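You operate a simulated robot arm through the tools that you are given. There is no shell and no other tool. Be economical: measure what you need, move in short steps, check, and stop when the job is done.

Carry out the task below with a simulated robot arm. There is one attempt and no reset: what you move stays moved.

TASK
Turn both inside-out tubes in one go in the turner.
Fine: lay them straight; one pull of the turner's lever; slide the tray back out and leave them on it. Where these are worked on the way, their far stop is far enough and under half their travel is too little: turner tray.

Only the result counts: the job must be done as asked and must still hold three seconds after the hand-in. Knocking over, shifting, dropping, spilling or breaking anything else fails it.

THE ROBOT
A 6-joint arm with a two-finger parallel gripper on a trunk, on a base that drives. Base frame: it is fixed to the floor where the robot stands at the start and does not move with it; the origin is under the middle of the robot, x ahead of it, y to its left, z up. Units: m, degrees, N and s.
With the tool pointing down near the work surface it reaches from about 0.3 to 0.8 m from the robot's upright axis, wherever it stands. Its first joint turns from -166.0 to 166.0 degrees. Places, roughly: grey tube (26x8x3 cm) [0.5, 0, 0.9]; mat of the turner tray [0.6, -0.4, 0.9]; purple tube (26x8x3 cm) [0.6, 0, 0.9]; turner [0.7, -0.4, 1]; turner lever [0.7, -0.5, 1.1]; turner tray [0.5, -0.4, 0.9]. Payload 3.43 kg.
Tool frame: the origin (TCP) lies between the finger pads and is the grasp point; the fingertips stand 0.034 m ahead of it; z points along the fingers, y is the line along which they close. The gripper opens to 0.128 m. The fingers are 0.024 m wide and 0.012 m thick; the gripper's body (0.048 by 0.13 m) begins 0.096 m behind the TCP.
Orientation is that of the tool frame in the base frame, as [roll, pitch, yaw] about the fixed x, y, z axes, in that order (R = Rz(yaw) Ry(pitch) Rx(roll)). With the fingers straight down and closing along the base's y, the tool's x points along the base's -x, its y along +y and its z along -z.

THE INTERFACE
- The arm moves only by the tool nudge_tool. Its argument "rows" is a list of rows, each an object (a shift or turn left out is 0, a gripper value left out holds the last) with "rotation": the turn, a rotation vector about the base's x, y, z in units of 4 degrees (1.0 is 4 degrees), a list of three; "dp": the shift along the base's x, y, z in units of 25 mm (1.0 is 25 mm), a list of three; "gripper": the finger opening in m, from 0 to 0.128. In form: [{"rotation": [ax, ay, az], "dp": [dx, dy, dz], "gripper": gripper}, ...]. A call has 1 to 20 rows; each row shifts and turns the commanded pose from where the row before left it. A call with a number of a shift or a turn outside -1 to 1 is refused whole. A row lasts 0.2 s, in which the tool goes at most 0.05 m and 8.6 degrees; a call with a longer step from one row to the next is refused whole, and so is a gripper value outside its range. Where a pose cannot be reached the arm comes as near as it can. A force on the tool above 80 N (or 10 N above the force at the start of the call, whichever is more), or a blocked arm, ends the call early, and 0.2 s more pass. The fingers move at their own pace (about 0.045 m/s each) and stop on an object; they squeeze with about 22 N. The grip force told is the motor's: it shows also when the fingers shut on nothing. Time passes only in rows, and 0.2 s behind the last, so rows that do not move let the fingers close. It gives the time, the measured TCP pose, the force on the tool (base axes), the opening and the grip force at its end, in the units of the frame above (readings bear some noise), with the torque about the TCP (base axes, N m) and any sound that the robot's microphone picked up, and new pictures: "pictures" is both (left out), scene, wrist or none.
- Cameras (640 x 400 px; columns grow to the right, rows downward): "scene" is now at [0.0193, 0.1152, 1.5226]; the picture's right is [-0.44, -0.90, 0.00], its down [-0.53, 0.26, -0.81] and it looks along [0.73, -0.36, -0.59] (base axes); focal length 292 px, centre (320, 200). "wrist" rides on the gripper at [0.076, -0.011, -0.16] in the tool frame; the picture's right is [0.15, 0.99, 0.00], its down [-0.88, 0.13, -0.46] and it looks along [-0.45, 0.07, 0.89] (tool axes); focal length 234 px, centre (320, 200). There is no depth. A picture from a camera that has moved, and an enlarged one, comes with that camera's place and axes in the base frame and with its lens.
- drive_base(legs): drives the robot by 1 to 6 legs, each [ahead, turn to the left] in m and degrees, along the robot's own axes; the way and the turn of a leg run together, so that a leg with both is an arc; at most 1.5 m and 180 degrees a leg. The arm and the cameras ride along, it lands a little off, and it stops where it bumps. It gives what a move gives, and a new picture of the scene camera.
- head_to(pan, tilt): turns the head with the scene camera to pan (to the left, within 155 degrees either way) and tilt (down, from -29 to 69), counted from straight ahead of the robot. It gives what a move gives, and a new picture of the scene camera.
- enlarge(camera, box): a new picture of the part [left, top, right, bottom] of that camera's present view, enlarged. No time passes.
- finish_job(): hands the job in; it is judged then, once.

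Work in short steps. Places have to be worked out from the pictures, the camera data and where the tool is seen: move nearer, look again, correct. Check each grasp and each placing, and mend what went wrong. You have 120 turns and 260 pictures in all, those below and enlarged ones among them. Open the gripper and draw the arm clear of the work before you hand the job in, unless the task says otherwise; then end with one line.

The tools are called after ">>>" by a JSON object that holds its "name" and its "arguments". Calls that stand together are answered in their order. nudge_tool: Moves the arm, as the interface text tells. Its arguments: {"type":"object","properties":{"rows":{"type":"array","items":{"type":"object","properties":{"rotation":{"type":"array","items":{"type":"number"}},"dp":{"type":"array","items":{"type":"number"}},"gripper":{"type":"number"}}}},"pictures":{"type":"string","enum":["both","scene","wrist","none"]}},"required":["rows"]} The other tools are called the same way: drive_base (legs) drives the base; head_to (pan, tilt) turns the head that bears the scene camera; enlarge (camera, box) takes an enlarged picture of a part of a camera's view; finish_job () hands the job in.

At the start:

```text
time: 0.0
eef_pos: [0.3708, -0.0833, 1.3043]
ee_rot: [-179.9, 0.0, 179.7]
wrist_force: [0.6, -0.2, -0.5]
torque: [-0.02, 0.01, 0.0]
width: 0.1281
grip_force: 0.1
robot x, y, heading: [-0.0001, 0.0001, -0.4]
head pan, tilt: [-26.1, 35.9]
```

scene: 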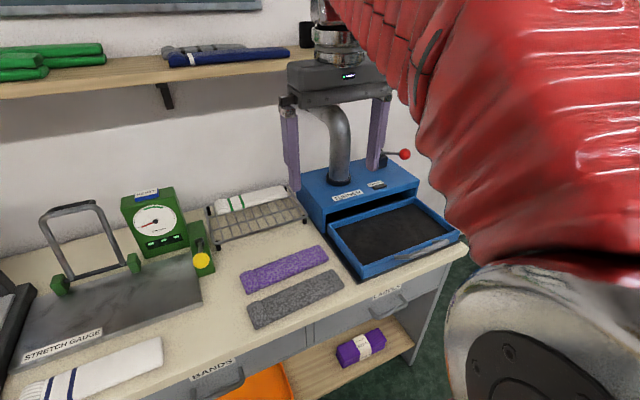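
wrist: 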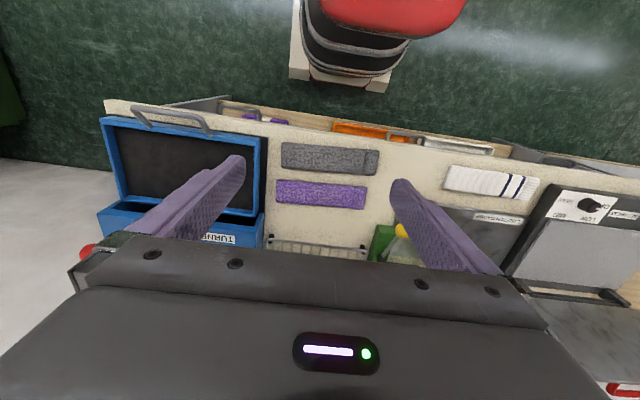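

The tray is pulled out of the turner and the two tubes lie left of it. I enlarge both views to see the details.

>>> {"name": "enlarge", "arguments": {"camera": "scene", "box": [220, 140, 480, 340]}}

>>> {"name": "enlarge", "arguments": {"camera": "wrist", "box": [60, 80, 400, 290]}}

```text
2.00 times, centred on (350, 240) of scene
camera zoom: at [0.0193, 0.1152, 1.5226], right [-0.44, -0.9, 0.0], down [-0.53, 0.26, -0.81], along [0.73, -0.36, -0.59], focal length 584 px, centre (260, 120)
```

zoom: 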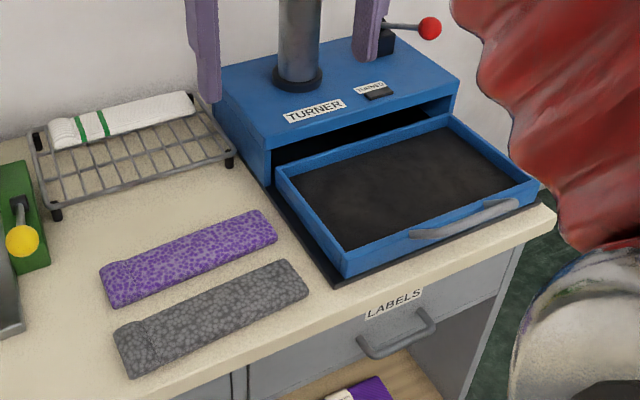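

```text
1.88 times, centred on (230, 185) of wrist
camera zoom: at [0.2945, -0.0951, 1.4639], right [-0.14, 0.99, 0.0], down [0.88, 0.13, 0.46], along [0.45, 0.06, -0.89], focal length 441 px, centre (489, 228)
```

zoom: 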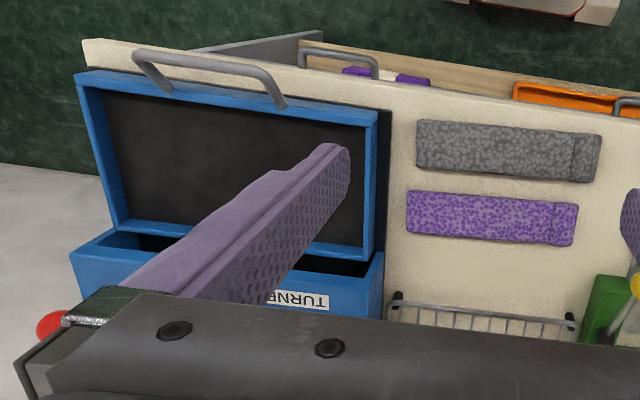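

Estimates: grey tube ≈(0.48,-0.045), purple ≈(0.588,-0.05), both yawed about +4°, mat x 0.46–0.66, y -0.585..-0.245. I drive the robot 0.25 m to the right first so tubes, tray and lever are all within reach.

>>> {"name": "drive_base", "arguments": {"legs": [[0, -90], [0.25, 0], [0, 90]]}}

```text
time: 13.4
eef_pos: [0.3694, -0.3369, 1.3052]
ee_rot: [-180.0, 0.0, 179.3]
wrist_force: [-0.4, -1.1, -0.2]
torque: [0.0, -0.03, -0.03]
width: 0.1282
grip_force: 0.2
robot x, y, heading: [-0.0009, -0.2671, -0.4]
head pan, tilt: [-26.1, 35.9]
camera scene: at [0.0196, -0.1487, 1.5226], right [-0.45, -0.89, 0.0], down [-0.52, 0.26, -0.81], along [0.72, -0.36, -0.59], focal length 292 px, centre (320, 200)
```

scene: 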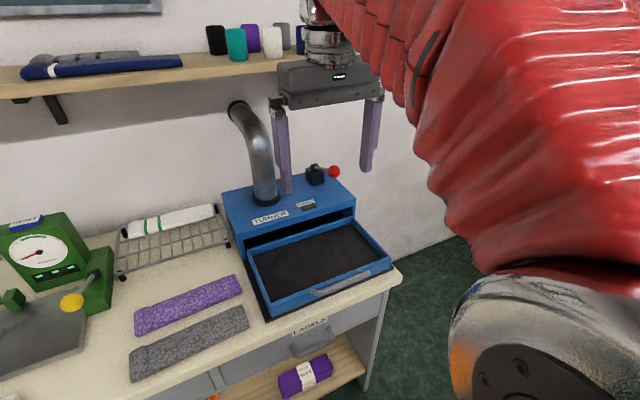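

I move above the purple tube while turning the tool about -80° so the fingers close along x, and turn the head to face the work.

>>> {"name": "nudge_tool", "arguments": {"rows": [{"rotation": [0, 0, -1], "dp": [0.43, 0.5, -0.4]}, {"rotation": [0, 0, -1], "dp": [0.43, 0.5, -0.4]}, {"rotation": [0, 0, -1], "dp": [0.43, 0.5, -0.4]}, {"rotation": [0, 0, -1], "dp": [0.43, 0.5, -0.4]}, {"rotation": [0, 0, -1], "dp": [0.43, 0.5, -0.4]}, {"rotation": [0, 0, -1], "dp": [0.43, 0.5, -0.4]}, {"rotation": [0, 0, -1], "dp": [0.43, 0.5, -0.4]}, {"rotation": [0, 0, -1], "dp": [0.43, 0.5, -0.4]}, {"rotation": [0, 0, -1], "dp": [0.43, 0.5, -0.4]}, {"rotation": [0, 0, -1], "dp": [0.43, 0.5, -0.4]}, {"rotation": [0, 0, -1], "dp": [0.43, 0.5, -0.4]}, {"rotation": [0, 0, -1], "dp": [0.43, 0.5, -0.4]}, {"rotation": [0, 0, -1], "dp": [0.43, 0.5, -0.4]}, {"rotation": [0, 0, -1], "dp": [0.43, 0.5, -0.4]}, {"rotation": [0, 0, -1], "dp": [0.43, 0.5, -0.4]}, {"rotation": [0, 0, -1], "dp": [0.43, 0.5, -0.4]}, {"rotation": [0, 0, -1], "dp": [0.43, 0.5, -0.4]}, {"rotation": [0, 0, -1], "dp": [0.43, 0.5, -0.4]}, {"rotation": [0, 0, -1], "dp": [0.43, 0.5, -0.4]}, {"rotation": [0, 0, -1], "dp": [0.43, 0.5, -0.4]}], "pictures": "wrist"}}

>>> {"name": "head_to", "arguments": {"pan": -8, "tilt": 42}}

```text
time: 17.6
eef_pos: [0.5863, -0.0864, 1.1046]
ee_rot: [179.9, 0.0, 99.3]
wrist_force: [0.2, 0.7, -0.1]
torque: [0.02, 0.0, -0.01]
width: 0.1277
grip_force: 0.1
robot x, y, heading: [0.0005, -0.2653, -0.7]
head pan, tilt: [-26.1, 35.9]
camera wrist: at [0.5628, -0.015, 1.2641], right [0.95, 0.3, 0.0], down [0.27, -0.85, 0.46], along [0.14, -0.43, -0.89], focal length 234 px, centre (320, 200)
```

wrist: 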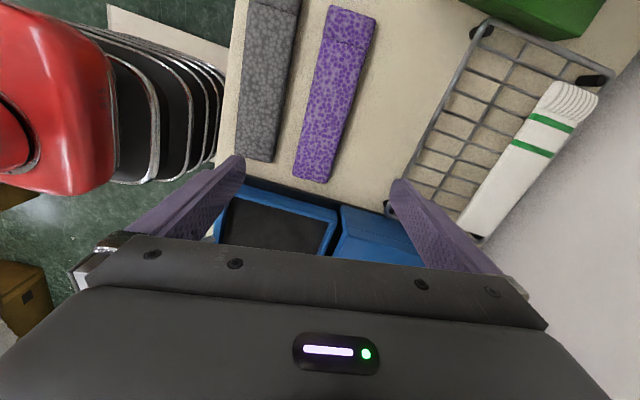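

```text
time: 18.4
eef_pos: [0.5858, -0.0884, 1.1045]
ee_rot: [-179.9, 0.0, 99.3]
wrist_force: [0.1, -0.1, 0.1]
torque: [0.01, 0.01, 0.02]
width: 0.128
grip_force: 0.1
robot x, y, heading: [0.0004, -0.2631, -0.5]
head pan, tilt: [-8.0, 42.0]
camera scene: at [0.0243, -0.1219, 1.5135], right [-0.15, -0.99, 0.0], down [-0.66, 0.1, -0.74], along [0.73, -0.11, -0.67], focal length 292 px, centre (320, 200)
```

scene: 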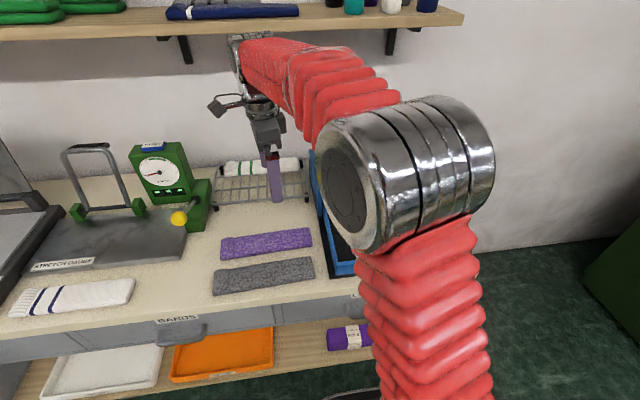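

Purple tube centre ≈(0.587,-0.047), yaw +3.7°. I align the tool over it and lower to z≈0.97 with an opening of 0.105.

>>> {"name": "nudge_tool", "arguments": {"rows": [{"rotation": [0, 0, -0.7], "dp": [0, 0.8, -0.5], "gripper": 0.105}, {"rotation": [0, 0, -0.7], "dp": [0, 0.8, -0.8]}, {"dp": [0, 0, -1]}, {"dp": [0, 0, -1]}, {"dp": [0, 0, -1]}, {"dp": [0, 0, -1]}], "pictures": "both"}}

```text
time: 19.8
eef_pos: [0.5857, -0.047, 0.972]
ee_rot: [180.0, 0.0, 93.7]
wrist_force: [0.3, -0.9, 0.9]
torque: [-0.01, -0.01, -0.02]
width: 0.1051
grip_force: 0.1
robot x, y, heading: [0.0022, -0.2666, -0.6]
head pan, tilt: [-8.0, 42.0]
camera scene: at [0.0242, -0.1218, 1.5135], right [-0.15, -0.99, 0.0], down [-0.66, 0.1, -0.74], along [0.73, -0.11, -0.67], focal length 292 px, centre (320, 200)
camera wrist: at [0.57, 0.0276, 1.132], right [0.98, 0.21, 0.0], down [0.19, -0.87, 0.46], along [0.1, -0.45, -0.89], focal length 234 px, centre (320, 200)
```

scene: 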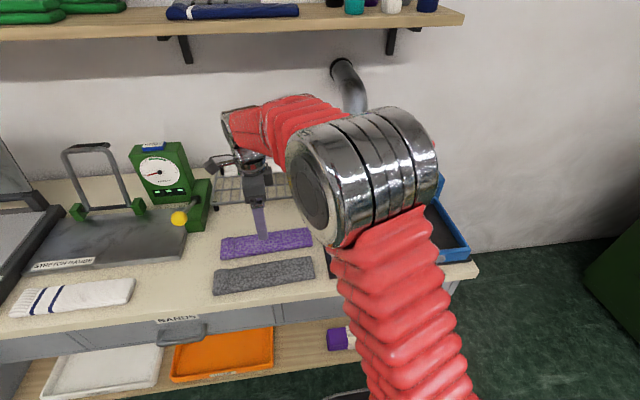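
wrist: 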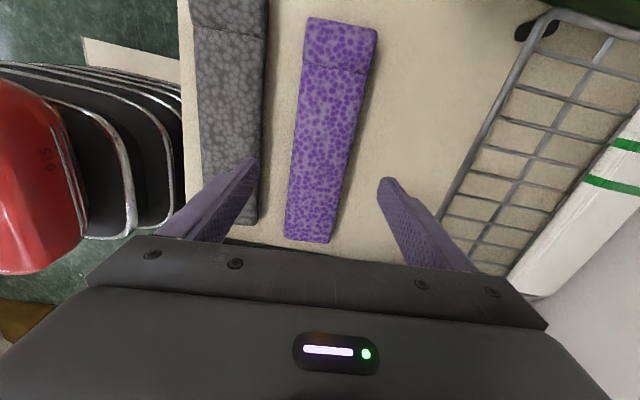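

Tube top is about z 0.856, table ≈0.826, centre (0.589,-0.050). I lower to TCP z≈0.875 and look before closing.

>>> {"name": "nudge_tool", "arguments": {"rows": [{"dp": [0.14, -0.14, -1]}, {"dp": [0, 0, -1]}, {"dp": [0, 0, -1]}, {"dp": [0, 0, -0.8]}], "pictures": "both"}}

>>> {"name": "enlarge", "arguments": {"camera": "scene", "box": [200, 170, 340, 300]}}

```text
time: 20.8
eef_pos: [0.5878, -0.0502, 0.8776]
ee_rot: [-179.9, 0.0, 93.6]
wrist_force: [0.0, -0.7, 0.1]
torque: [0.01, 0.01, -0.01]
width: 0.105
grip_force: 0.1
robot x, y, heading: [0.0021, -0.2659, -0.4]
head pan, tilt: [-8.0, 42.0]
camera scene: at [0.0243, -0.1218, 1.5135], right [-0.15, -0.99, 0.0], down [-0.66, 0.1, -0.74], along [0.73, -0.11, -0.67], focal length 292 px, centre (320, 200)
camera wrist: at [0.5728, 0.0242, 1.0365], right [0.98, 0.21, 0.0], down [0.19, -0.87, 0.46], along [0.1, -0.45, -0.89], focal length 234 px, centre (320, 200)
```

scene: 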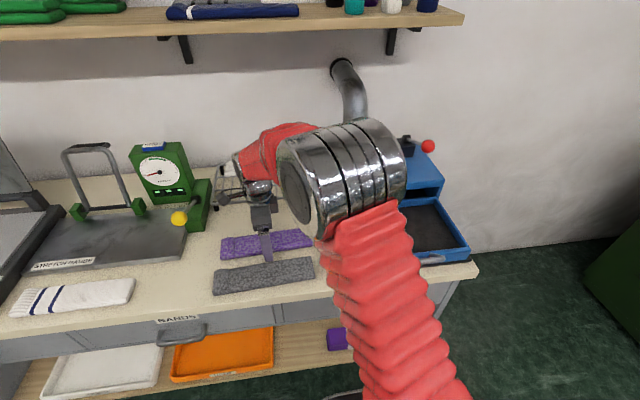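
wrist: 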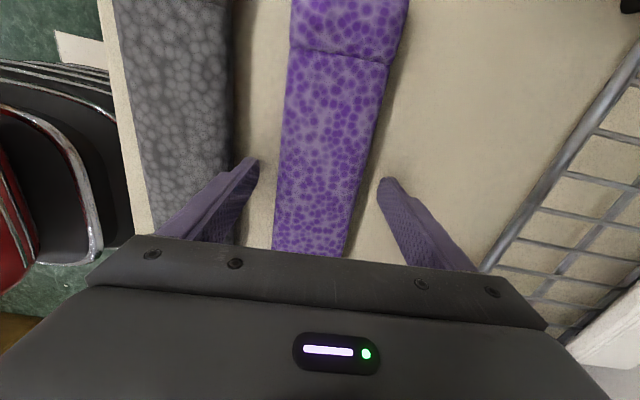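

```text
3.08 times, centred on (270, 235) of scene
camera zoom: at [0.0243, -0.1218, 1.5135], right [-0.15, -0.99, 0.0], down [-0.66, 0.1, -0.74], along [0.73, -0.11, -0.67], focal length 898 px, centre (474, 92)
```

zoom: 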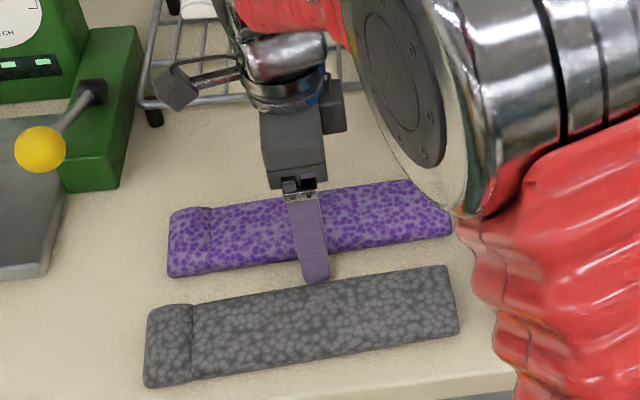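

The fingers straddle the purple tube with the near finger in the gap. I lower 5 mm more and close.

>>> {"name": "nudge_tool", "arguments": {"rows": [{"dp": [0, 0, -0.2]}, {"gripper": 0.06}, {"gripper": 0.06}, {"gripper": 0.06}, {"gripper": 0.06}], "pictures": "wrist"}}

```text
time: 22.0
eef_pos: [0.5873, -0.0502, 0.873]
ee_rot: [-180.0, 0.0, 93.7]
wrist_force: [-11.1, 0.8, 36.3]
torque: [-0.08, 1.7, -0.06]
width: 0.0688
grip_force: 22.2
robot x, y, heading: [-0.0049, -0.2697, -0.8]
head pan, tilt: [-8.0, 42.0]
camera wrist: at [0.572, 0.024, 1.0336], right [0.98, 0.21, 0.0], down [0.19, -0.87, 0.46], along [0.1, -0.45, -0.89], focal length 234 px, centre (320, 200)
```

wrist: 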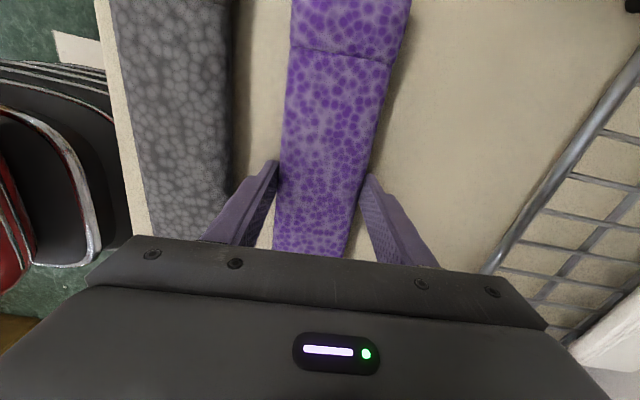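

Gripped at 0.069 m, with fingertips pressing on the table (top ≈0.839). I lift straight up.

>>> {"name": "nudge_tool", "arguments": {"rows": [{"dp": [0, 0, 0.3]}, {"dp": [0, 0, 0.6]}, {"dp": [0, 0, 1]}, {"dp": [0, 0, 1]}, {"dp": [0, 0, 1]}, {"dp": [0, 0, 1]}, {"dp": [0, 0, 1]}], "pictures": "both"}}

```text
time: 23.6
eef_pos: [0.5873, -0.0511, 1.0214]
ee_rot: [-179.9, 0.1, 93.7]
wrist_force: [0.2, -0.5, 0.7]
torque: [0.01, 0.0, 0.01]
width: 0.0689
grip_force: 22.0
robot x, y, heading: [-0.0007, -0.2674, -0.7]
head pan, tilt: [-8.0, 42.0]
camera scene: at [0.0244, -0.1218, 1.5135], right [-0.15, -0.99, 0.0], down [-0.66, 0.1, -0.74], along [0.73, -0.11, -0.67], focal length 292 px, centre (320, 200)
camera wrist: at [0.5732, 0.0227, 1.1804], right [0.98, 0.21, 0.0], down [0.19, -0.87, 0.46], along [0.09, -0.45, -0.89], focal length 234 px, centre (320, 200)
```

scene: 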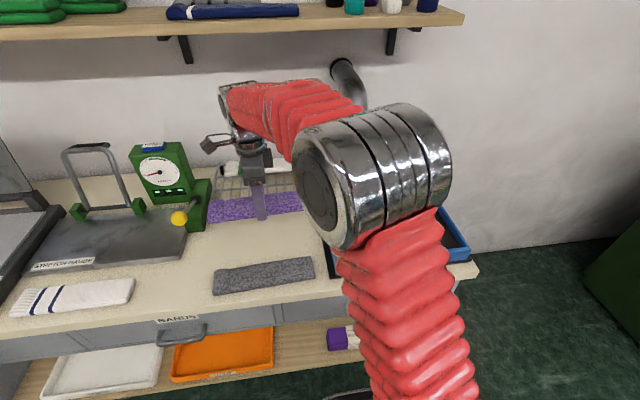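
wrist: 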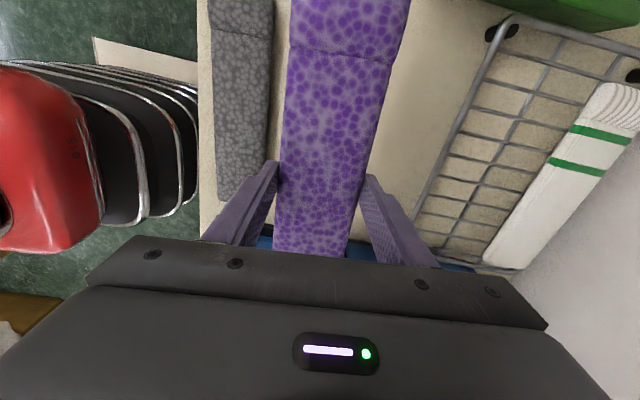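

Tube held. Computed: tray inner ≈ x 0.46–0.65, y -0.59..-0.24; turner box top ≈0.935; lever ball ≈(0.66,-0.51,1.09), kept clear. I carry the tube to (0.592,-0.40) at this height, straightening yaw to 90°.

>>> {"name": "nudge_tool", "arguments": {"rows": [{"rotation": [0, 0, -0.3], "dp": [0.04, -0.5, 0]}, {"rotation": [0, 0, -0.3], "dp": [0.04, -1, 0]}, {"rotation": [0, 0, -0.33], "dp": [0.04, -1, 0]}, {"dp": [0.04, -1, 0]}, {"dp": [0.04, -1, 0]}, {"dp": [0, -1, 0]}, {"dp": [0, -1, 0]}, {"dp": [0, -1, 0]}, {"dp": [0, -1, 0]}, {"dp": [0, -1, 0]}, {"dp": [0, -1, 0]}, {"dp": [0, -1, 0]}, {"dp": [0, -1, 0]}, {"dp": [0, -1, 0]}, {"dp": [0, -0.5, 0]}], "pictures": "both"}}

```text
time: 26.8
eef_pos: [0.5938, -0.4022, 1.0199]
ee_rot: [-180.0, 0.0, 89.9]
wrist_force: [0.0, 0.1, 0.8]
torque: [0.03, 0.04, 0.0]
width: 0.0688
grip_force: 22.2
robot x, y, heading: [0.0007, -0.2635, -0.4]
head pan, tilt: [-8.0, 42.0]
camera scene: at [0.0243, -0.1219, 1.5135], right [-0.15, -0.99, 0.0], down [-0.66, 0.1, -0.74], along [0.73, -0.11, -0.67], focal length 292 px, centre (320, 200)
camera wrist: at [0.5826, -0.3269, 1.1798], right [0.99, 0.15, 0.0], down [0.13, -0.88, 0.46], along [0.07, -0.45, -0.89], focal length 234 px, centre (320, 200)
```

scene: 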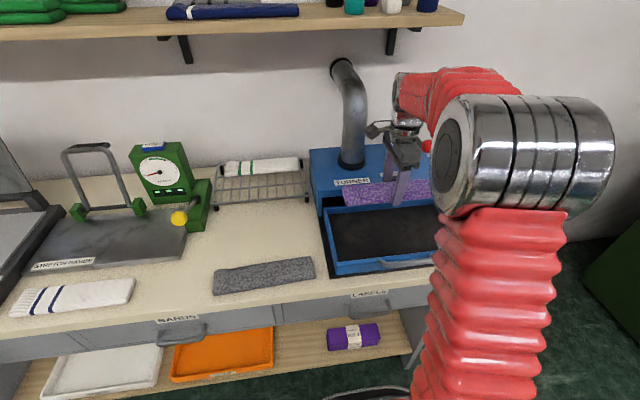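
wrist: 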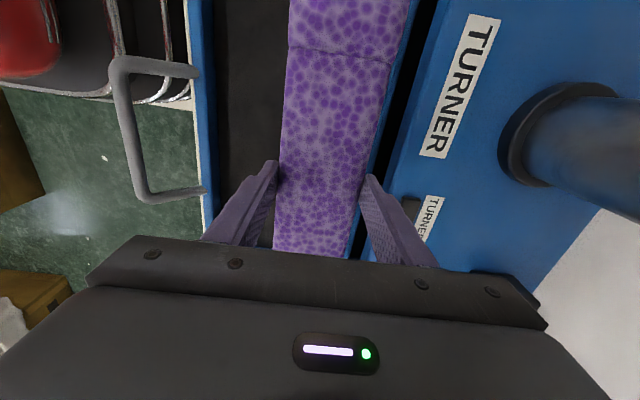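

In the wrist view the tray interior spans x≈0.462–0.66, so I shift to x≈0.599 and lower to z≈0.90.

>>> {"name": "nudge_tool", "arguments": {"rows": [{"dp": [0.22, 0, -0.6]}, {"dp": [0, 0, -1]}, {"dp": [0, 0, -1]}, {"dp": [0, 0, -1]}, {"dp": [0, 0, -1]}], "pictures": "both"}}

>>> {"name": "enlarge", "arguments": {"camera": "scene", "box": [290, 110, 490, 290]}}

```text
time: 28.0
eef_pos: [0.5981, -0.4008, 0.9051]
ee_rot: [179.9, 0.1, 90.0]
wrist_force: [-0.9, 0.6, 1.0]
torque: [0.07, -0.06, -0.01]
width: 0.0691
grip_force: 22.0
robot x, y, heading: [-0.0033, -0.2667, -0.4]
head pan, tilt: [-8.0, 42.0]
camera scene: at [0.0243, -0.1219, 1.5135], right [-0.15, -0.99, 0.0], down [-0.66, 0.1, -0.74], along [0.73, -0.11, -0.67], focal length 292 px, centre (320, 200)
camera wrist: at [0.5878, -0.3256, 1.0646], right [0.99, 0.15, 0.0], down [0.13, -0.88, 0.46], along [0.07, -0.45, -0.89], focal length 234 px, centre (320, 200)
```

scene: 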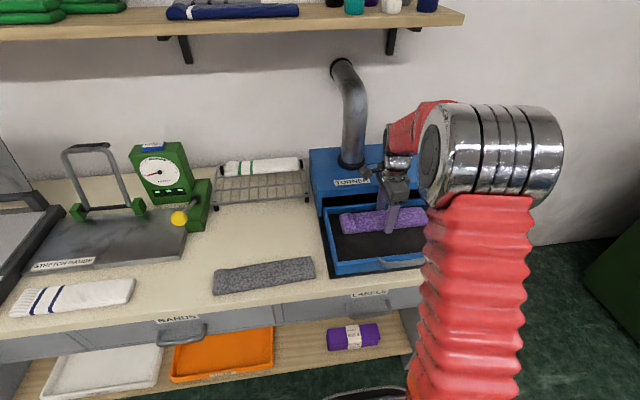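
wrist: 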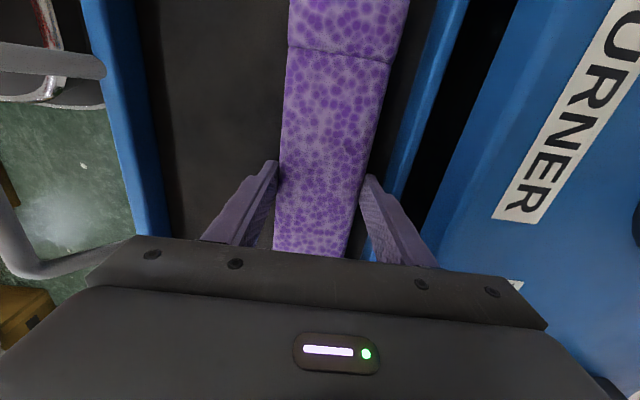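

```text
2.22 times, centred on (390, 200) of scene
camera zoom: at [0.0243, -0.1219, 1.5135], right [-0.15, -0.99, 0.0], down [-0.66, 0.1, -0.74], along [0.73, -0.11, -0.67], focal length 648 px, centre (164, 200)
```

zoom: 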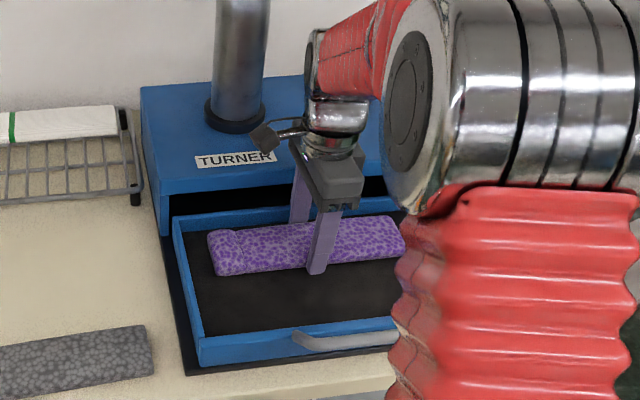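

The tube hangs inside the tray over the far half. I lower gently to feel the mat.

>>> {"name": "nudge_tool", "arguments": {"rows": [{"dp": [0, 0, -0.3]}, {"dp": [0, 0, -0.3]}], "pictures": "none"}}

```text
time: 28.5
eef_pos: [0.605, -0.3995, 0.9051]
ee_rot: [179.0, 0.2, 90.0]
wrist_force: [0.3, 2.0, 7.9]
torque: [0.22, 0.33, -0.15]
width: 0.0689
grip_force: 21.8
robot x, y, heading: [0.0017, -0.264, -0.4]
head pan, tilt: [-8.0, 42.0]
stopped in row 2: the force on the tool passed its limit at 94 N (the readings are from after the stop); the commanded pose is now the measured one
```

Contact came at z≈0.90 already; I look to see what touches.

>>> {"name": "nudge_tool", "arguments": {"rows": [{"dp": [0, 0, 0]}], "pictures": "both"}}

>>> {"name": "enlarge", "arguments": {"camera": "scene", "box": [320, 130, 460, 280]}}

```text
time: 28.9
eef_pos: [0.6033, -0.4012, 0.9058]
ee_rot: [179.0, 0.2, 89.9]
wrist_force: [1.3, 3.6, 12.4]
torque: [0.26, 0.52, -0.19]
width: 0.0689
grip_force: 21.7
robot x, y, heading: [-0.004, -0.2656, -0.5]
head pan, tilt: [-8.0, 42.0]
camera scene: at [0.024, -0.1217, 1.5135], right [-0.15, -0.99, 0.0], down [-0.66, 0.1, -0.74], along [0.73, -0.11, -0.67], focal length 292 px, centre (320, 200)
camera wrist: at [0.5901, -0.3252, 1.0648], right [0.99, 0.15, 0.02], down [0.12, -0.88, 0.46], along [0.08, -0.45, -0.89], focal length 234 px, centre (320, 200)
```

scene: 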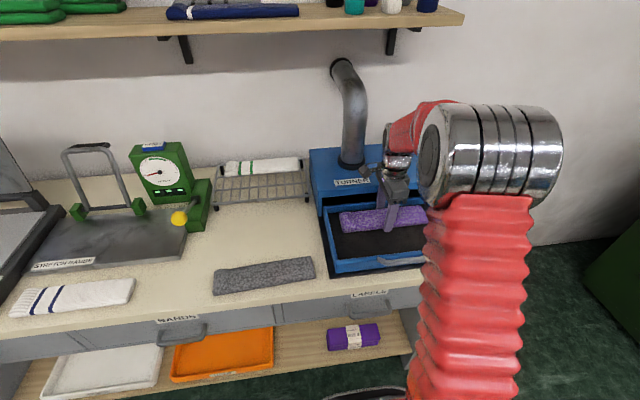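
wrist: 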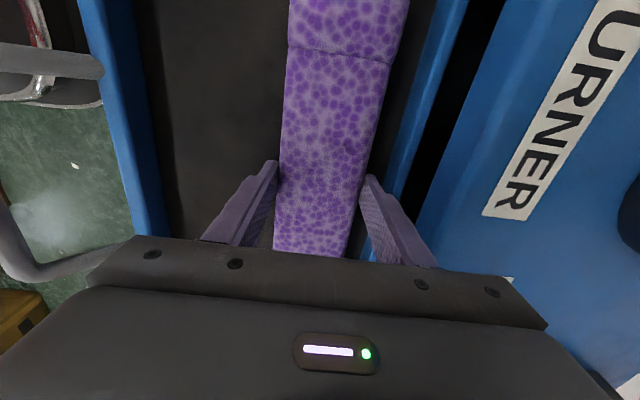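

```text
2.67 times, centred on (390, 205) of scene
camera zoom: at [0.024, -0.1217, 1.5135], right [-0.15, -0.99, 0.0], down [-0.66, 0.1, -0.74], along [0.73, -0.11, -0.67], focal length 778 px, centre (133, 187)
```

zoom: 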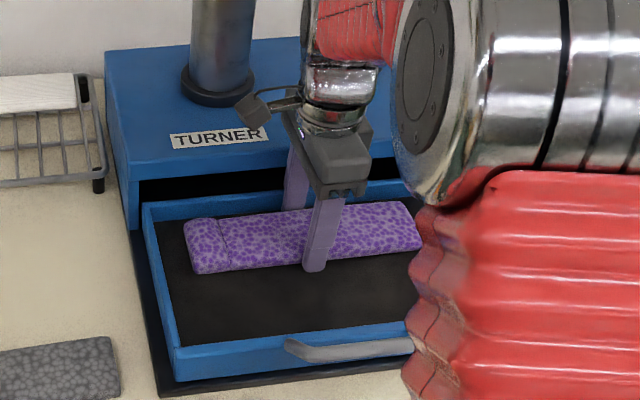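

The torque puts the contact at the near fingertip, so the fingers are on the mat (≈0.871). I rise 2 mm, shift 4 mm nearer for wall clearance, and open a little to release.

>>> {"name": "nudge_tool", "arguments": {"rows": [{"dp": [-0.15, 0, 0.1]}, {"dp": [0, 0, 0]}, {"gripper": 0.083}, {"gripper": 0.083}, {"gripper": 0.083}], "pictures": "wrist"}}

```text
time: 30.1
eef_pos: [0.5996, -0.4011, 0.9068]
ee_rot: [179.0, 0.2, 90.0]
wrist_force: [-0.4, 0.6, -0.1]
torque: [0.01, 0.01, -0.01]
width: 0.0828
grip_force: 0.0
robot x, y, heading: [-0.0002, -0.2612, -0.7]
head pan, tilt: [-8.0, 42.0]
camera wrist: at [0.5863, -0.3254, 1.0665], right [0.99, 0.15, 0.02], down [0.12, -0.88, 0.46], along [0.08, -0.45, -0.89], focal length 234 px, centre (320, 200)
```

wrist: 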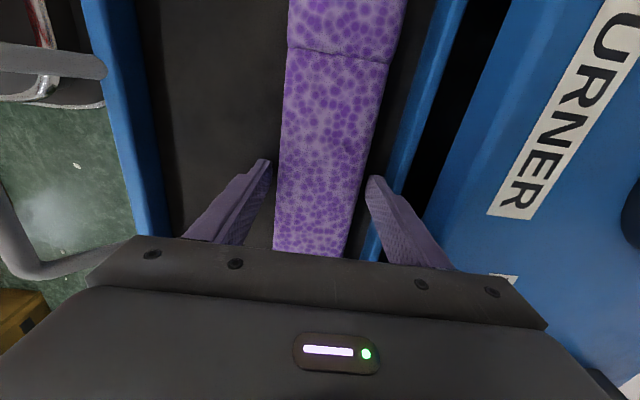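

The tube lies on the mat. I'll rise, close the fingers, and come down on its near side to push it ~13 mm towards the far wall for room.

>>> {"name": "nudge_tool", "arguments": {"rows": [{"dp": [0, 0, 0.6]}, {"dp": [0, 0, 1]}, {"rotation": [0, 0.25, 0], "dp": [0, 0, 1]}, {"dp": [-1, 0, 0], "gripper": 0}, {"dp": [-1, 0, 0]}, {"dp": [-0.2, 0, 0]}, {}, {}, {"dp": [0, 0, -1]}, {"dp": [0, 0, -1]}, {"dp": [0, 0, -0.3]}], "pictures": "wrist"}}

```text
time: 32.5
eef_pos: [0.5448, -0.4009, 0.9151]
ee_rot: [-179.8, 0.2, 90.0]
wrist_force: [-0.7, 0.1, 0.6]
torque: [0.04, 0.02, 0.0]
width: 0.0
grip_force: 21.6
robot x, y, heading: [-0.0014, -0.2674, -0.3]
head pan, tilt: [-8.0, 42.0]
camera wrist: at [0.5346, -0.3258, 1.074], right [0.99, 0.15, 0.0], down [0.13, -0.88, 0.46], along [0.07, -0.45, -0.89], focal length 234 px, centre (320, 200)
```

wrist: 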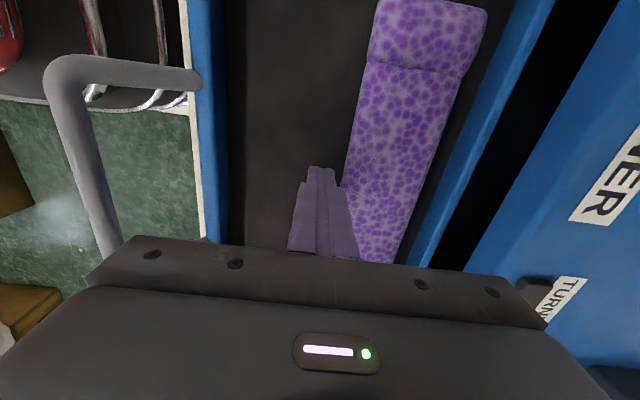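

The closed fingers stand just in front of the tube, tips ~1 cm above the mat. I push 22 mm in +x, then look.

>>> {"name": "nudge_tool", "arguments": {"rows": [{"dp": [0.3, 0, 0]}, {"dp": [0.3, 0, 0]}, {"dp": [0.3, 0, 0]}, {}], "pictures": "wrist"}}

```text
time: 33.5
eef_pos: [0.5679, -0.4005, 0.9147]
ee_rot: [-179.8, 0.2, 90.0]
wrist_force: [-0.3, 0.3, -0.2]
torque: [0.03, -0.02, -0.02]
width: 0.0001
grip_force: 22.6
robot x, y, heading: [-0.003, -0.2644, -0.4]
head pan, tilt: [-8.0, 42.0]
camera wrist: at [0.5566, -0.3253, 1.0741], right [0.99, 0.15, 0.0], down [0.13, -0.88, 0.46], along [0.07, -0.45, -0.89], focal length 234 px, centre (320, 200)
```

wrist: 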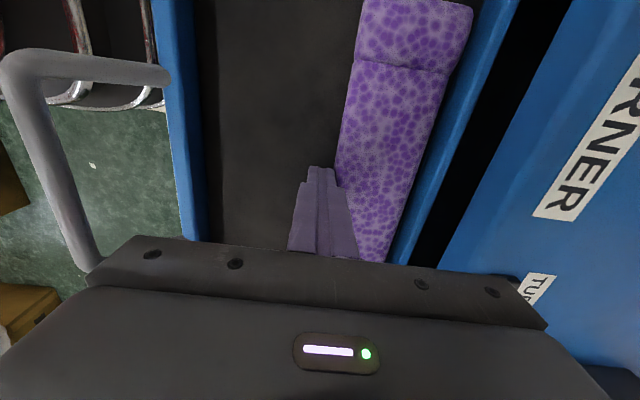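

Purple now lies by the far wall, straight. I rise and travel to above the grey tube, opening the fingers and turning yaw to ~93.7°.

>>> {"name": "nudge_tool", "arguments": {"rows": [{"dp": [-0.2, 0, 0.6]}, {"dp": [-0.2, 0, 1]}, {"dp": [0, 0, 1]}, {"dp": [0, 0, 1]}, {"dp": [-0.2, 1, 0]}, {"dp": [-0.2, 1, 0]}, {"dp": [-0.2, 1, 0]}, {"dp": [-0.2, 1, 0]}, {"dp": [-0.2, 1, 0]}, {"dp": [-0.2, 1, 0], "gripper": 0.105}, {"dp": [-0.2, 1, 0]}, {"dp": [-0.2, 1, 0]}, {"dp": [-0.2, 1, 0]}, {"dp": [-0.2, 1, 0]}, {"rotation": [0, 0, 0.31], "dp": [-0.2, 1, 0]}, {"rotation": [0, 0, 0.31], "dp": [-0.2, 1, 0]}, {"rotation": [0, 0, 0.31], "dp": [-0.2, 1, 0]}, {"dp": [-0.2, 1, 0]}], "pictures": "both"}}

>>> {"name": "enlarge", "arguments": {"camera": "scene", "box": [300, 130, 480, 290]}}

```text
time: 37.3
eef_pos: [0.487, -0.0506, 1.0056]
ee_rot: [-179.9, 0.1, 93.7]
wrist_force: [0.3, 0.8, -0.8]
torque: [0.02, -0.01, 0.04]
width: 0.1048
grip_force: 0.3
robot x, y, heading: [0.0003, -0.2693, -0.6]
head pan, tilt: [-8.0, 42.0]
camera scene: at [0.0242, -0.1218, 1.5135], right [-0.15, -0.99, 0.0], down [-0.66, 0.1, -0.74], along [0.73, -0.11, -0.67], focal length 292 px, centre (320, 200)
camera wrist: at [0.4716, 0.024, 1.1648], right [0.98, 0.21, 0.0], down [0.19, -0.87, 0.46], along [0.09, -0.45, -0.89], focal length 234 px, centre (320, 200)
```

scene: 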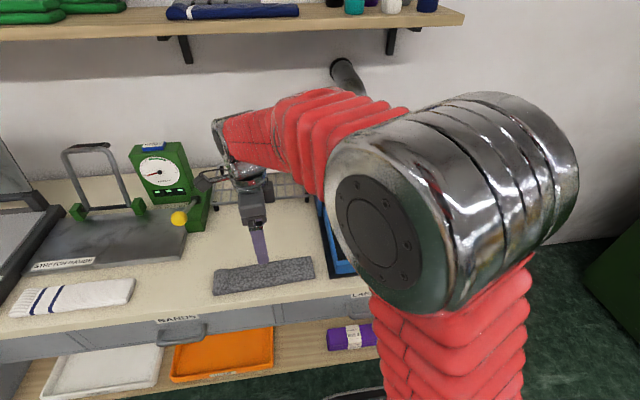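
wrist: 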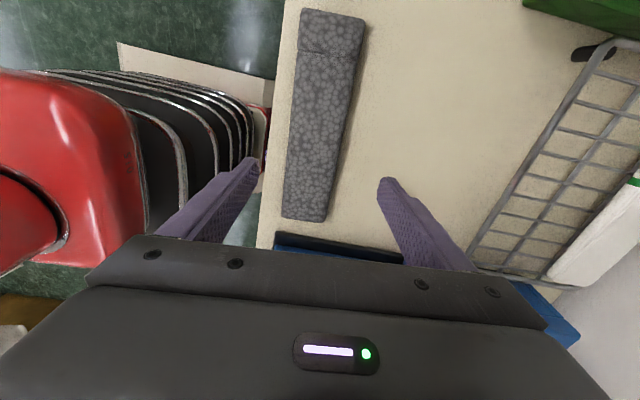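

```text
2.50 times, centred on (390, 210) of scene
camera zoom: at [0.0242, -0.1218, 1.5135], right [-0.15, -0.99, 0.0], down [-0.66, 0.1, -0.74], along [0.73, -0.11, -0.67], focal length 729 px, centre (145, 175)
```

zoom: 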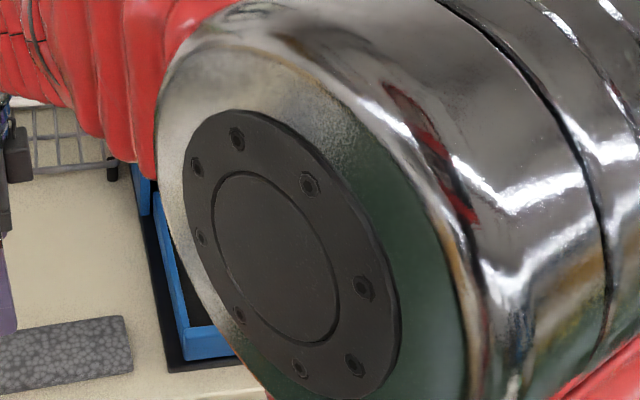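

Grey tube centre ≈(0.479,-0.043), yaw ≈3.6°. I shift there and lower to z≈0.877.

>>> {"name": "nudge_tool", "arguments": {"rows": [{"dp": [-0.3, 0.3, -0.6]}, {"dp": [0, 0, -1]}, {"dp": [0, 0, -1]}, {"dp": [0, 0, -1]}, {"dp": [0, 0, -1]}, {"dp": [0, 0, -0.5]}], "pictures": "wrist"}}

```text
time: 38.7
eef_pos: [0.4791, -0.0439, 0.8781]
ee_rot: [-179.9, 0.2, 93.7]
wrist_force: [0.7, 0.3, 0.3]
torque: [0.0, -0.03, -0.01]
width: 0.1051
grip_force: 0.0
robot x, y, heading: [-0.0024, -0.2685, -0.5]
head pan, tilt: [-8.0, 42.0]
camera wrist: at [0.4638, 0.0309, 1.0374], right [0.98, 0.21, 0.0], down [0.19, -0.87, 0.46], along [0.09, -0.45, -0.89], focal length 234 px, centre (320, 200)
```

wrist: 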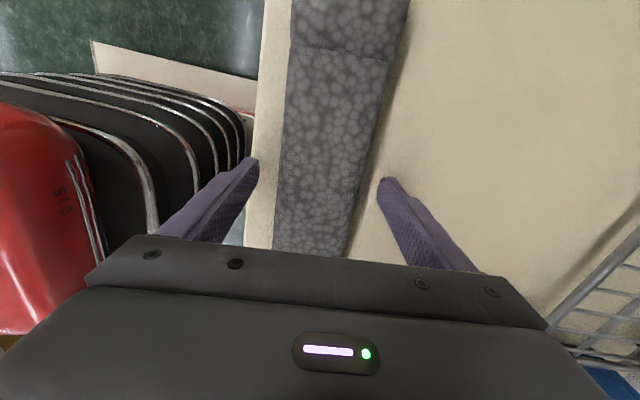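

Well centred over the tube. I close and lift.

>>> {"name": "nudge_tool", "arguments": {"rows": [{"gripper": 0.06}, {"gripper": 0.06}, {"gripper": 0.06}, {"gripper": 0.06}, {"dp": [0, 0, 0.3]}, {"dp": [0, 0, 0.7]}, {"dp": [0, 0, 1]}, {"dp": [0, 0, 1]}, {"dp": [0, 0, 1]}, {"dp": [0, 0, 1]}, {"dp": [0, 0, 1]}], "pictures": "wrist"}}

```text
time: 41.1
eef_pos: [0.4798, -0.0439, 1.0278]
ee_rot: [-179.8, 0.2, 93.7]
wrist_force: [-0.1, -0.2, -0.3]
torque: [0.01, 0.02, 0.01]
width: 0.069
grip_force: 22.3
robot x, y, heading: [0.0019, -0.2676, -0.4]
head pan, tilt: [-8.0, 42.0]
camera wrist: at [0.4641, 0.0313, 1.1872], right [0.98, 0.21, 0.0], down [0.19, -0.87, 0.46], along [0.09, -0.45, -0.89], focal length 234 px, centre (320, 200)
```

wrist: 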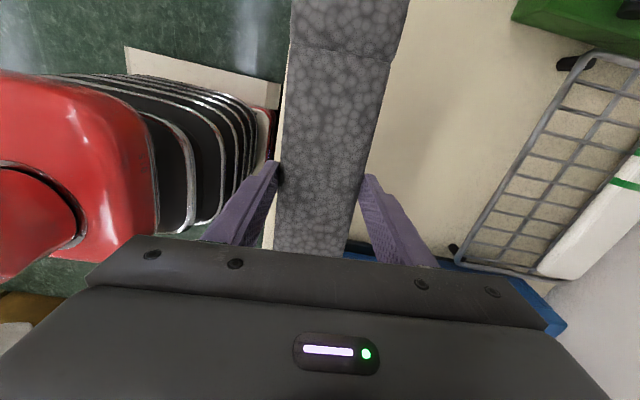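

Grey tube held. I carry it to (0.520,-0.40) with yaw 90°, still high.

>>> {"name": "nudge_tool", "arguments": {"rows": [{"rotation": [0, 0, -0.31], "dp": [0.11, -0.5, 0]}, {"rotation": [0, 0, -0.31], "dp": [0.11, -1, 0]}, {"rotation": [0, 0, -0.31], "dp": [0.11, -1, 0]}, {"dp": [0.11, -1, 0]}, {"dp": [0.11, -1, 0]}, {"dp": [0.11, -1, 0]}, {"dp": [0.11, -1, 0]}, {"dp": [0.11, -1, 0]}, {"dp": [0.11, -1, 0]}, {"dp": [0.11, -1, 0]}, {"dp": [0.11, -1, 0]}, {"dp": [0.11, -1, 0]}, {"dp": [0.11, -1, 0]}, {"dp": [0.11, -1, 0]}, {"dp": [0.11, -0.8, 0]}, {}], "pictures": "both"}}

>>> {"name": "enlarge", "arguments": {"camera": "scene", "box": [300, 130, 480, 290]}}

```text
time: 44.5
eef_pos: [0.5208, -0.4011, 1.0273]
ee_rot: [-180.0, 0.2, 90.1]
wrist_force: [-0.6, -0.2, -1.2]
torque: [-0.04, 0.0, 0.0]
width: 0.0689
grip_force: 22.0
robot x, y, heading: [0.0028, -0.2675, -0.5]
head pan, tilt: [-8.0, 42.0]
camera scene: at [0.0242, -0.1219, 1.5135], right [-0.15, -0.99, 0.0], down [-0.66, 0.1, -0.74], along [0.73, -0.11, -0.67], focal length 292 px, centre (320, 200)
camera wrist: at [0.5108, -0.3262, 1.187], right [0.99, 0.15, 0.0], down [0.13, -0.88, 0.46], along [0.07, -0.45, -0.89], focal length 234 px, centre (320, 200)
```

scene: 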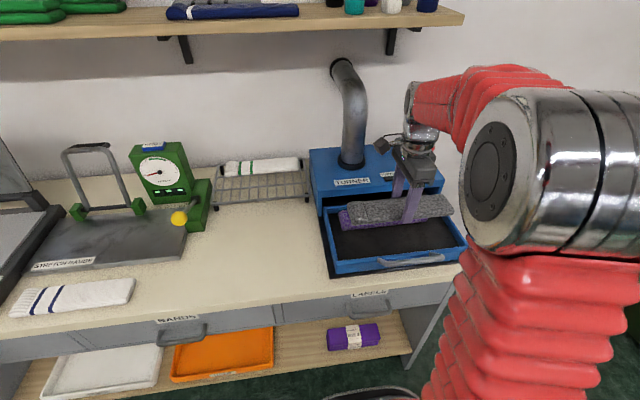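
wrist: 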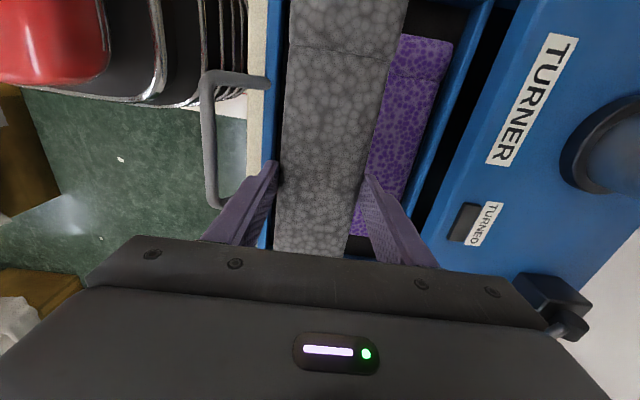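

```text
2.50 times, centred on (390, 210) of scene
camera zoom: at [0.0242, -0.1219, 1.5135], right [-0.15, -0.99, 0.0], down [-0.66, 0.1, -0.74], along [0.73, -0.11, -0.67], focal length 729 px, centre (145, 175)
```

zoom: 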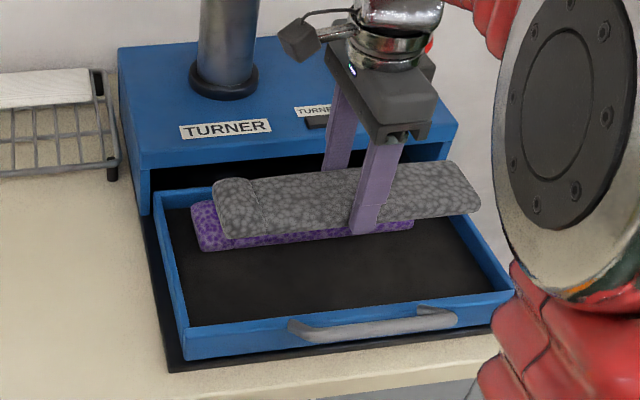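

Lined up over the free front half. I lower to z≈0.925 and check clearance.

>>> {"name": "nudge_tool", "arguments": {"rows": [{"dp": [0, 0, -0.6]}, {"dp": [0, 0, -1]}, {"dp": [0, 0, -1]}, {"dp": [0, 0, -1]}, {"dp": [0, 0, -0.5]}], "pictures": "wrist"}}

>>> {"name": "enlarge", "arguments": {"camera": "scene", "box": [300, 130, 480, 290]}}

```text
time: 45.7
eef_pos: [0.522, -0.4002, 0.9243]
ee_rot: [-180.0, 0.1, 90.0]
wrist_force: [0.4, 0.6, 0.5]
torque: [0.01, 0.01, 0.0]
width: 0.0687
grip_force: 22.0
robot x, y, heading: [0.0008, -0.268, 0.0]
head pan, tilt: [-8.0, 42.0]
camera wrist: at [0.5107, -0.3257, 1.084], right [0.99, 0.15, 0.0], down [0.13, -0.88, 0.46], along [0.07, -0.45, -0.89], focal length 234 px, centre (320, 200)
```

wrist: 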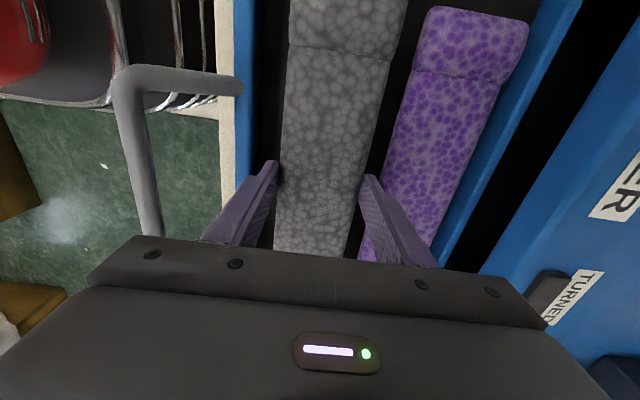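

```text
2.50 times, centred on (390, 210) of scene
camera zoom: at [0.0242, -0.1219, 1.5135], right [-0.15, -0.99, 0.0], down [-0.66, 0.1, -0.74], along [0.73, -0.11, -0.67], focal length 729 px, centre (145, 175)
```

zoom: 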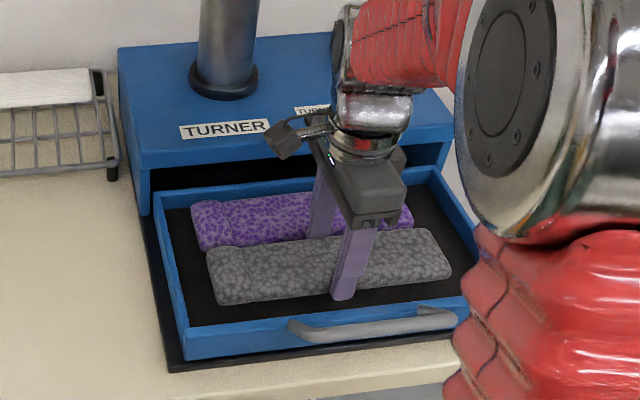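

Clear: far finger sits in the gap. I lower in small steps to the mat (expected contact ~z 0.906).

>>> {"name": "nudge_tool", "arguments": {"rows": [{"dp": [-0.1, 0, -0.3]}, {"dp": [0, 0, -0.25]}, {"dp": [0, 0, -0.1]}, {}], "pictures": "none"}}

```text
time: 46.7
eef_pos: [0.5193, -0.4001, 0.9087]
ee_rot: [-180.0, 0.2, 90.0]
wrist_force: [-0.4, 1.0, 5.4]
torque: [0.05, 0.03, -0.05]
width: 0.0688
grip_force: 21.8
robot x, y, heading: [0.0029, -0.2684, -0.8]
head pan, tilt: [-8.0, 42.0]
```

Light contact on the mat. I open to 0.084 and rise.

>>> {"name": "nudge_tool", "arguments": {"rows": [{"gripper": 0.083}, {"gripper": 0.083}, {"gripper": 0.083}, {"dp": [0, 0, 0.4]}, {"dp": [0, 0, 1]}, {"dp": [0, 0, 1]}, {"dp": [0, 0, 1]}, {"dp": [0, 0.5, 1]}, {"dp": [0, 1, 0.5]}, {"dp": [0, 1, 0]}, {"dp": [0, 1, 0]}, {"dp": [-0.5, 1, 0]}, {"dp": [-1, 1, 0]}, {"dp": [-1, 1, 0]}], "pictures": "both"}}

>>> {"name": "enlarge", "arguments": {"camera": "scene", "box": [300, 130, 480, 290]}}

```text
time: 49.7
eef_pos: [0.4566, -0.2391, 1.0321]
ee_rot: [-179.9, 0.2, 90.0]
wrist_force: [0.5, -0.9, 0.1]
torque: [-0.03, 0.04, -0.01]
width: 0.083
grip_force: 0.1
robot x, y, heading: [-0.0015, -0.266, -0.5]
head pan, tilt: [-8.0, 42.0]
camera scene: at [0.0243, -0.1218, 1.5135], right [-0.15, -0.99, 0.0], down [-0.66, 0.1, -0.74], along [0.73, -0.11, -0.67], focal length 292 px, centre (320, 200)
camera wrist: at [0.4459, -0.1628, 1.1905], right [0.99, 0.15, 0.0], down [0.13, -0.88, 0.46], along [0.07, -0.45, -0.89], focal length 234 px, centre (320, 200)
```

scene: 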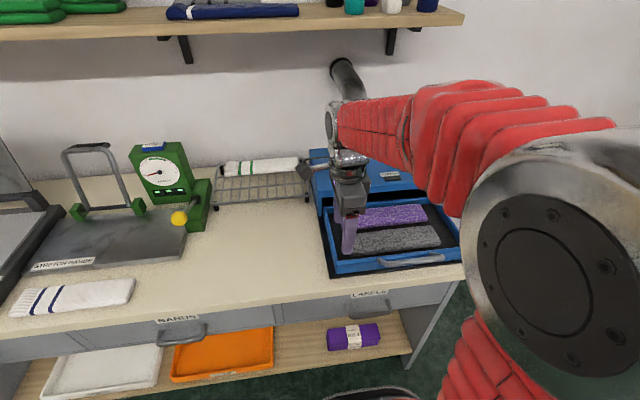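
wrist: 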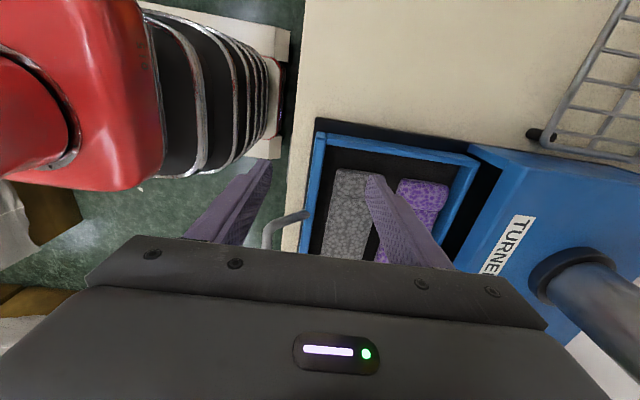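

```text
2.50 times, centred on (390, 210) of scene
camera zoom: at [0.0243, -0.1218, 1.5135], right [-0.15, -0.99, 0.0], down [-0.66, 0.1, -0.74], along [0.73, -0.11, -0.67], focal length 729 px, centre (145, 175)
```

zoom: 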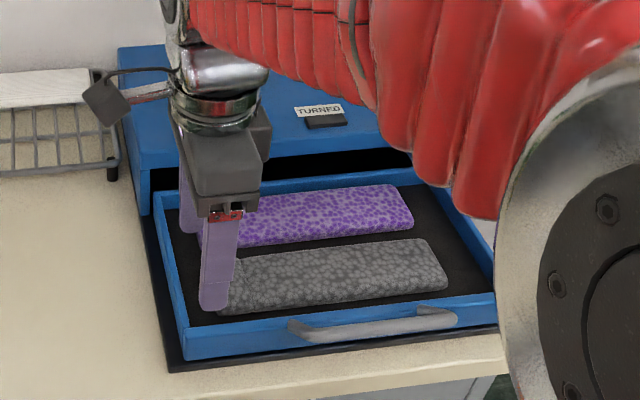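

Both tubes lie flat, straight and side by side. I triangulate the handle bar at ≈(0.403, -0.41, 0.94); I move above it to look.

>>> {"name": "nudge_tool", "arguments": {"rows": [{"dp": [-0.5, -0.7, 0.3]}, {"dp": [-0.5, -1, 0]}, {"dp": [-0.5, -1, 0]}, {"dp": [-0.5, -1, 0]}, {"dp": [-0.2, -1, 0]}, {"dp": [0, -1, 0]}, {"dp": [0, -1, 0]}], "pictures": "both"}}

>>> {"name": "enlarge", "arguments": {"camera": "scene", "box": [320, 130, 500, 290]}}

```text
time: 51.3
eef_pos: [0.4011, -0.4061, 1.0388]
ee_rot: [-179.9, 0.2, 90.0]
wrist_force: [0.5, -0.4, -0.2]
torque: [0.0, 0.0, -0.03]
width: 0.0828
grip_force: 0.0
robot x, y, heading: [0.0015, -0.2699, -0.4]
head pan, tilt: [-8.0, 42.0]
camera scene: at [0.024, -0.1219, 1.5135], right [-0.15, -0.99, 0.0], down [-0.66, 0.1, -0.74], along [0.73, -0.11, -0.67], focal length 292 px, centre (320, 200)
camera wrist: at [0.3909, -0.3304, 1.1984], right [0.99, 0.15, 0.0], down [0.13, -0.88, 0.46], along [0.07, -0.45, -0.89], focal length 234 px, centre (320, 200)
```

scene: 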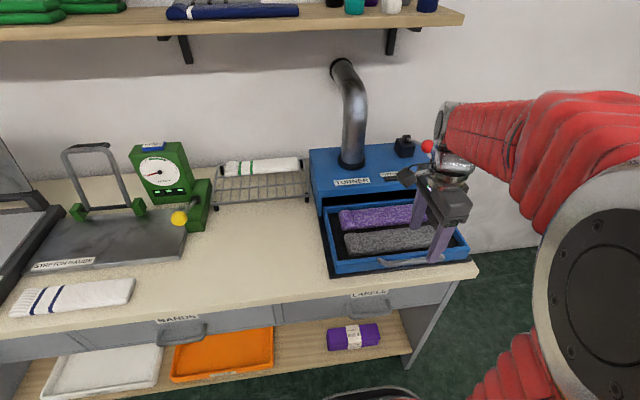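
wrist: 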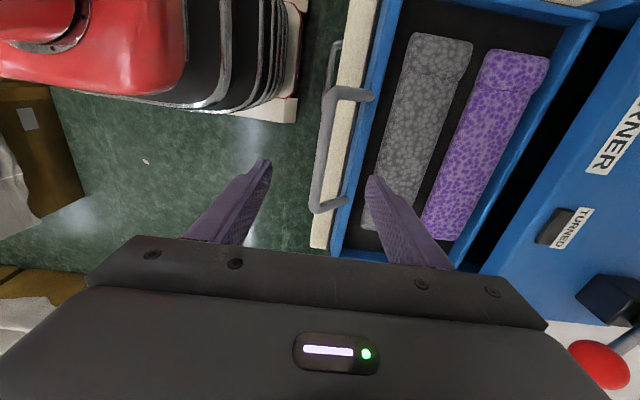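

```text
2.50 times, centred on (410, 210) of scene
camera zoom: at [0.024, -0.1219, 1.5135], right [-0.15, -0.99, 0.0], down [-0.66, 0.1, -0.74], along [0.73, -0.11, -0.67], focal length 729 px, centre (95, 175)
```

zoom: 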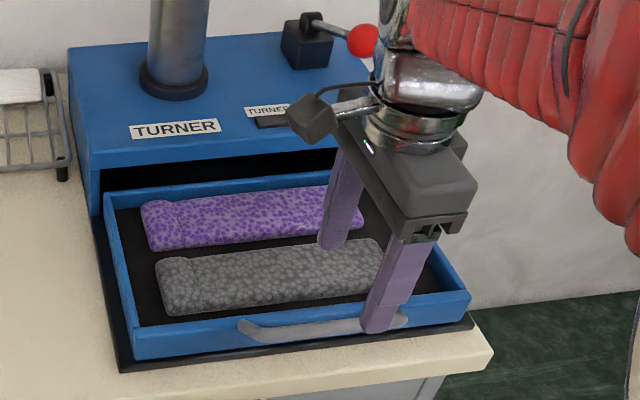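

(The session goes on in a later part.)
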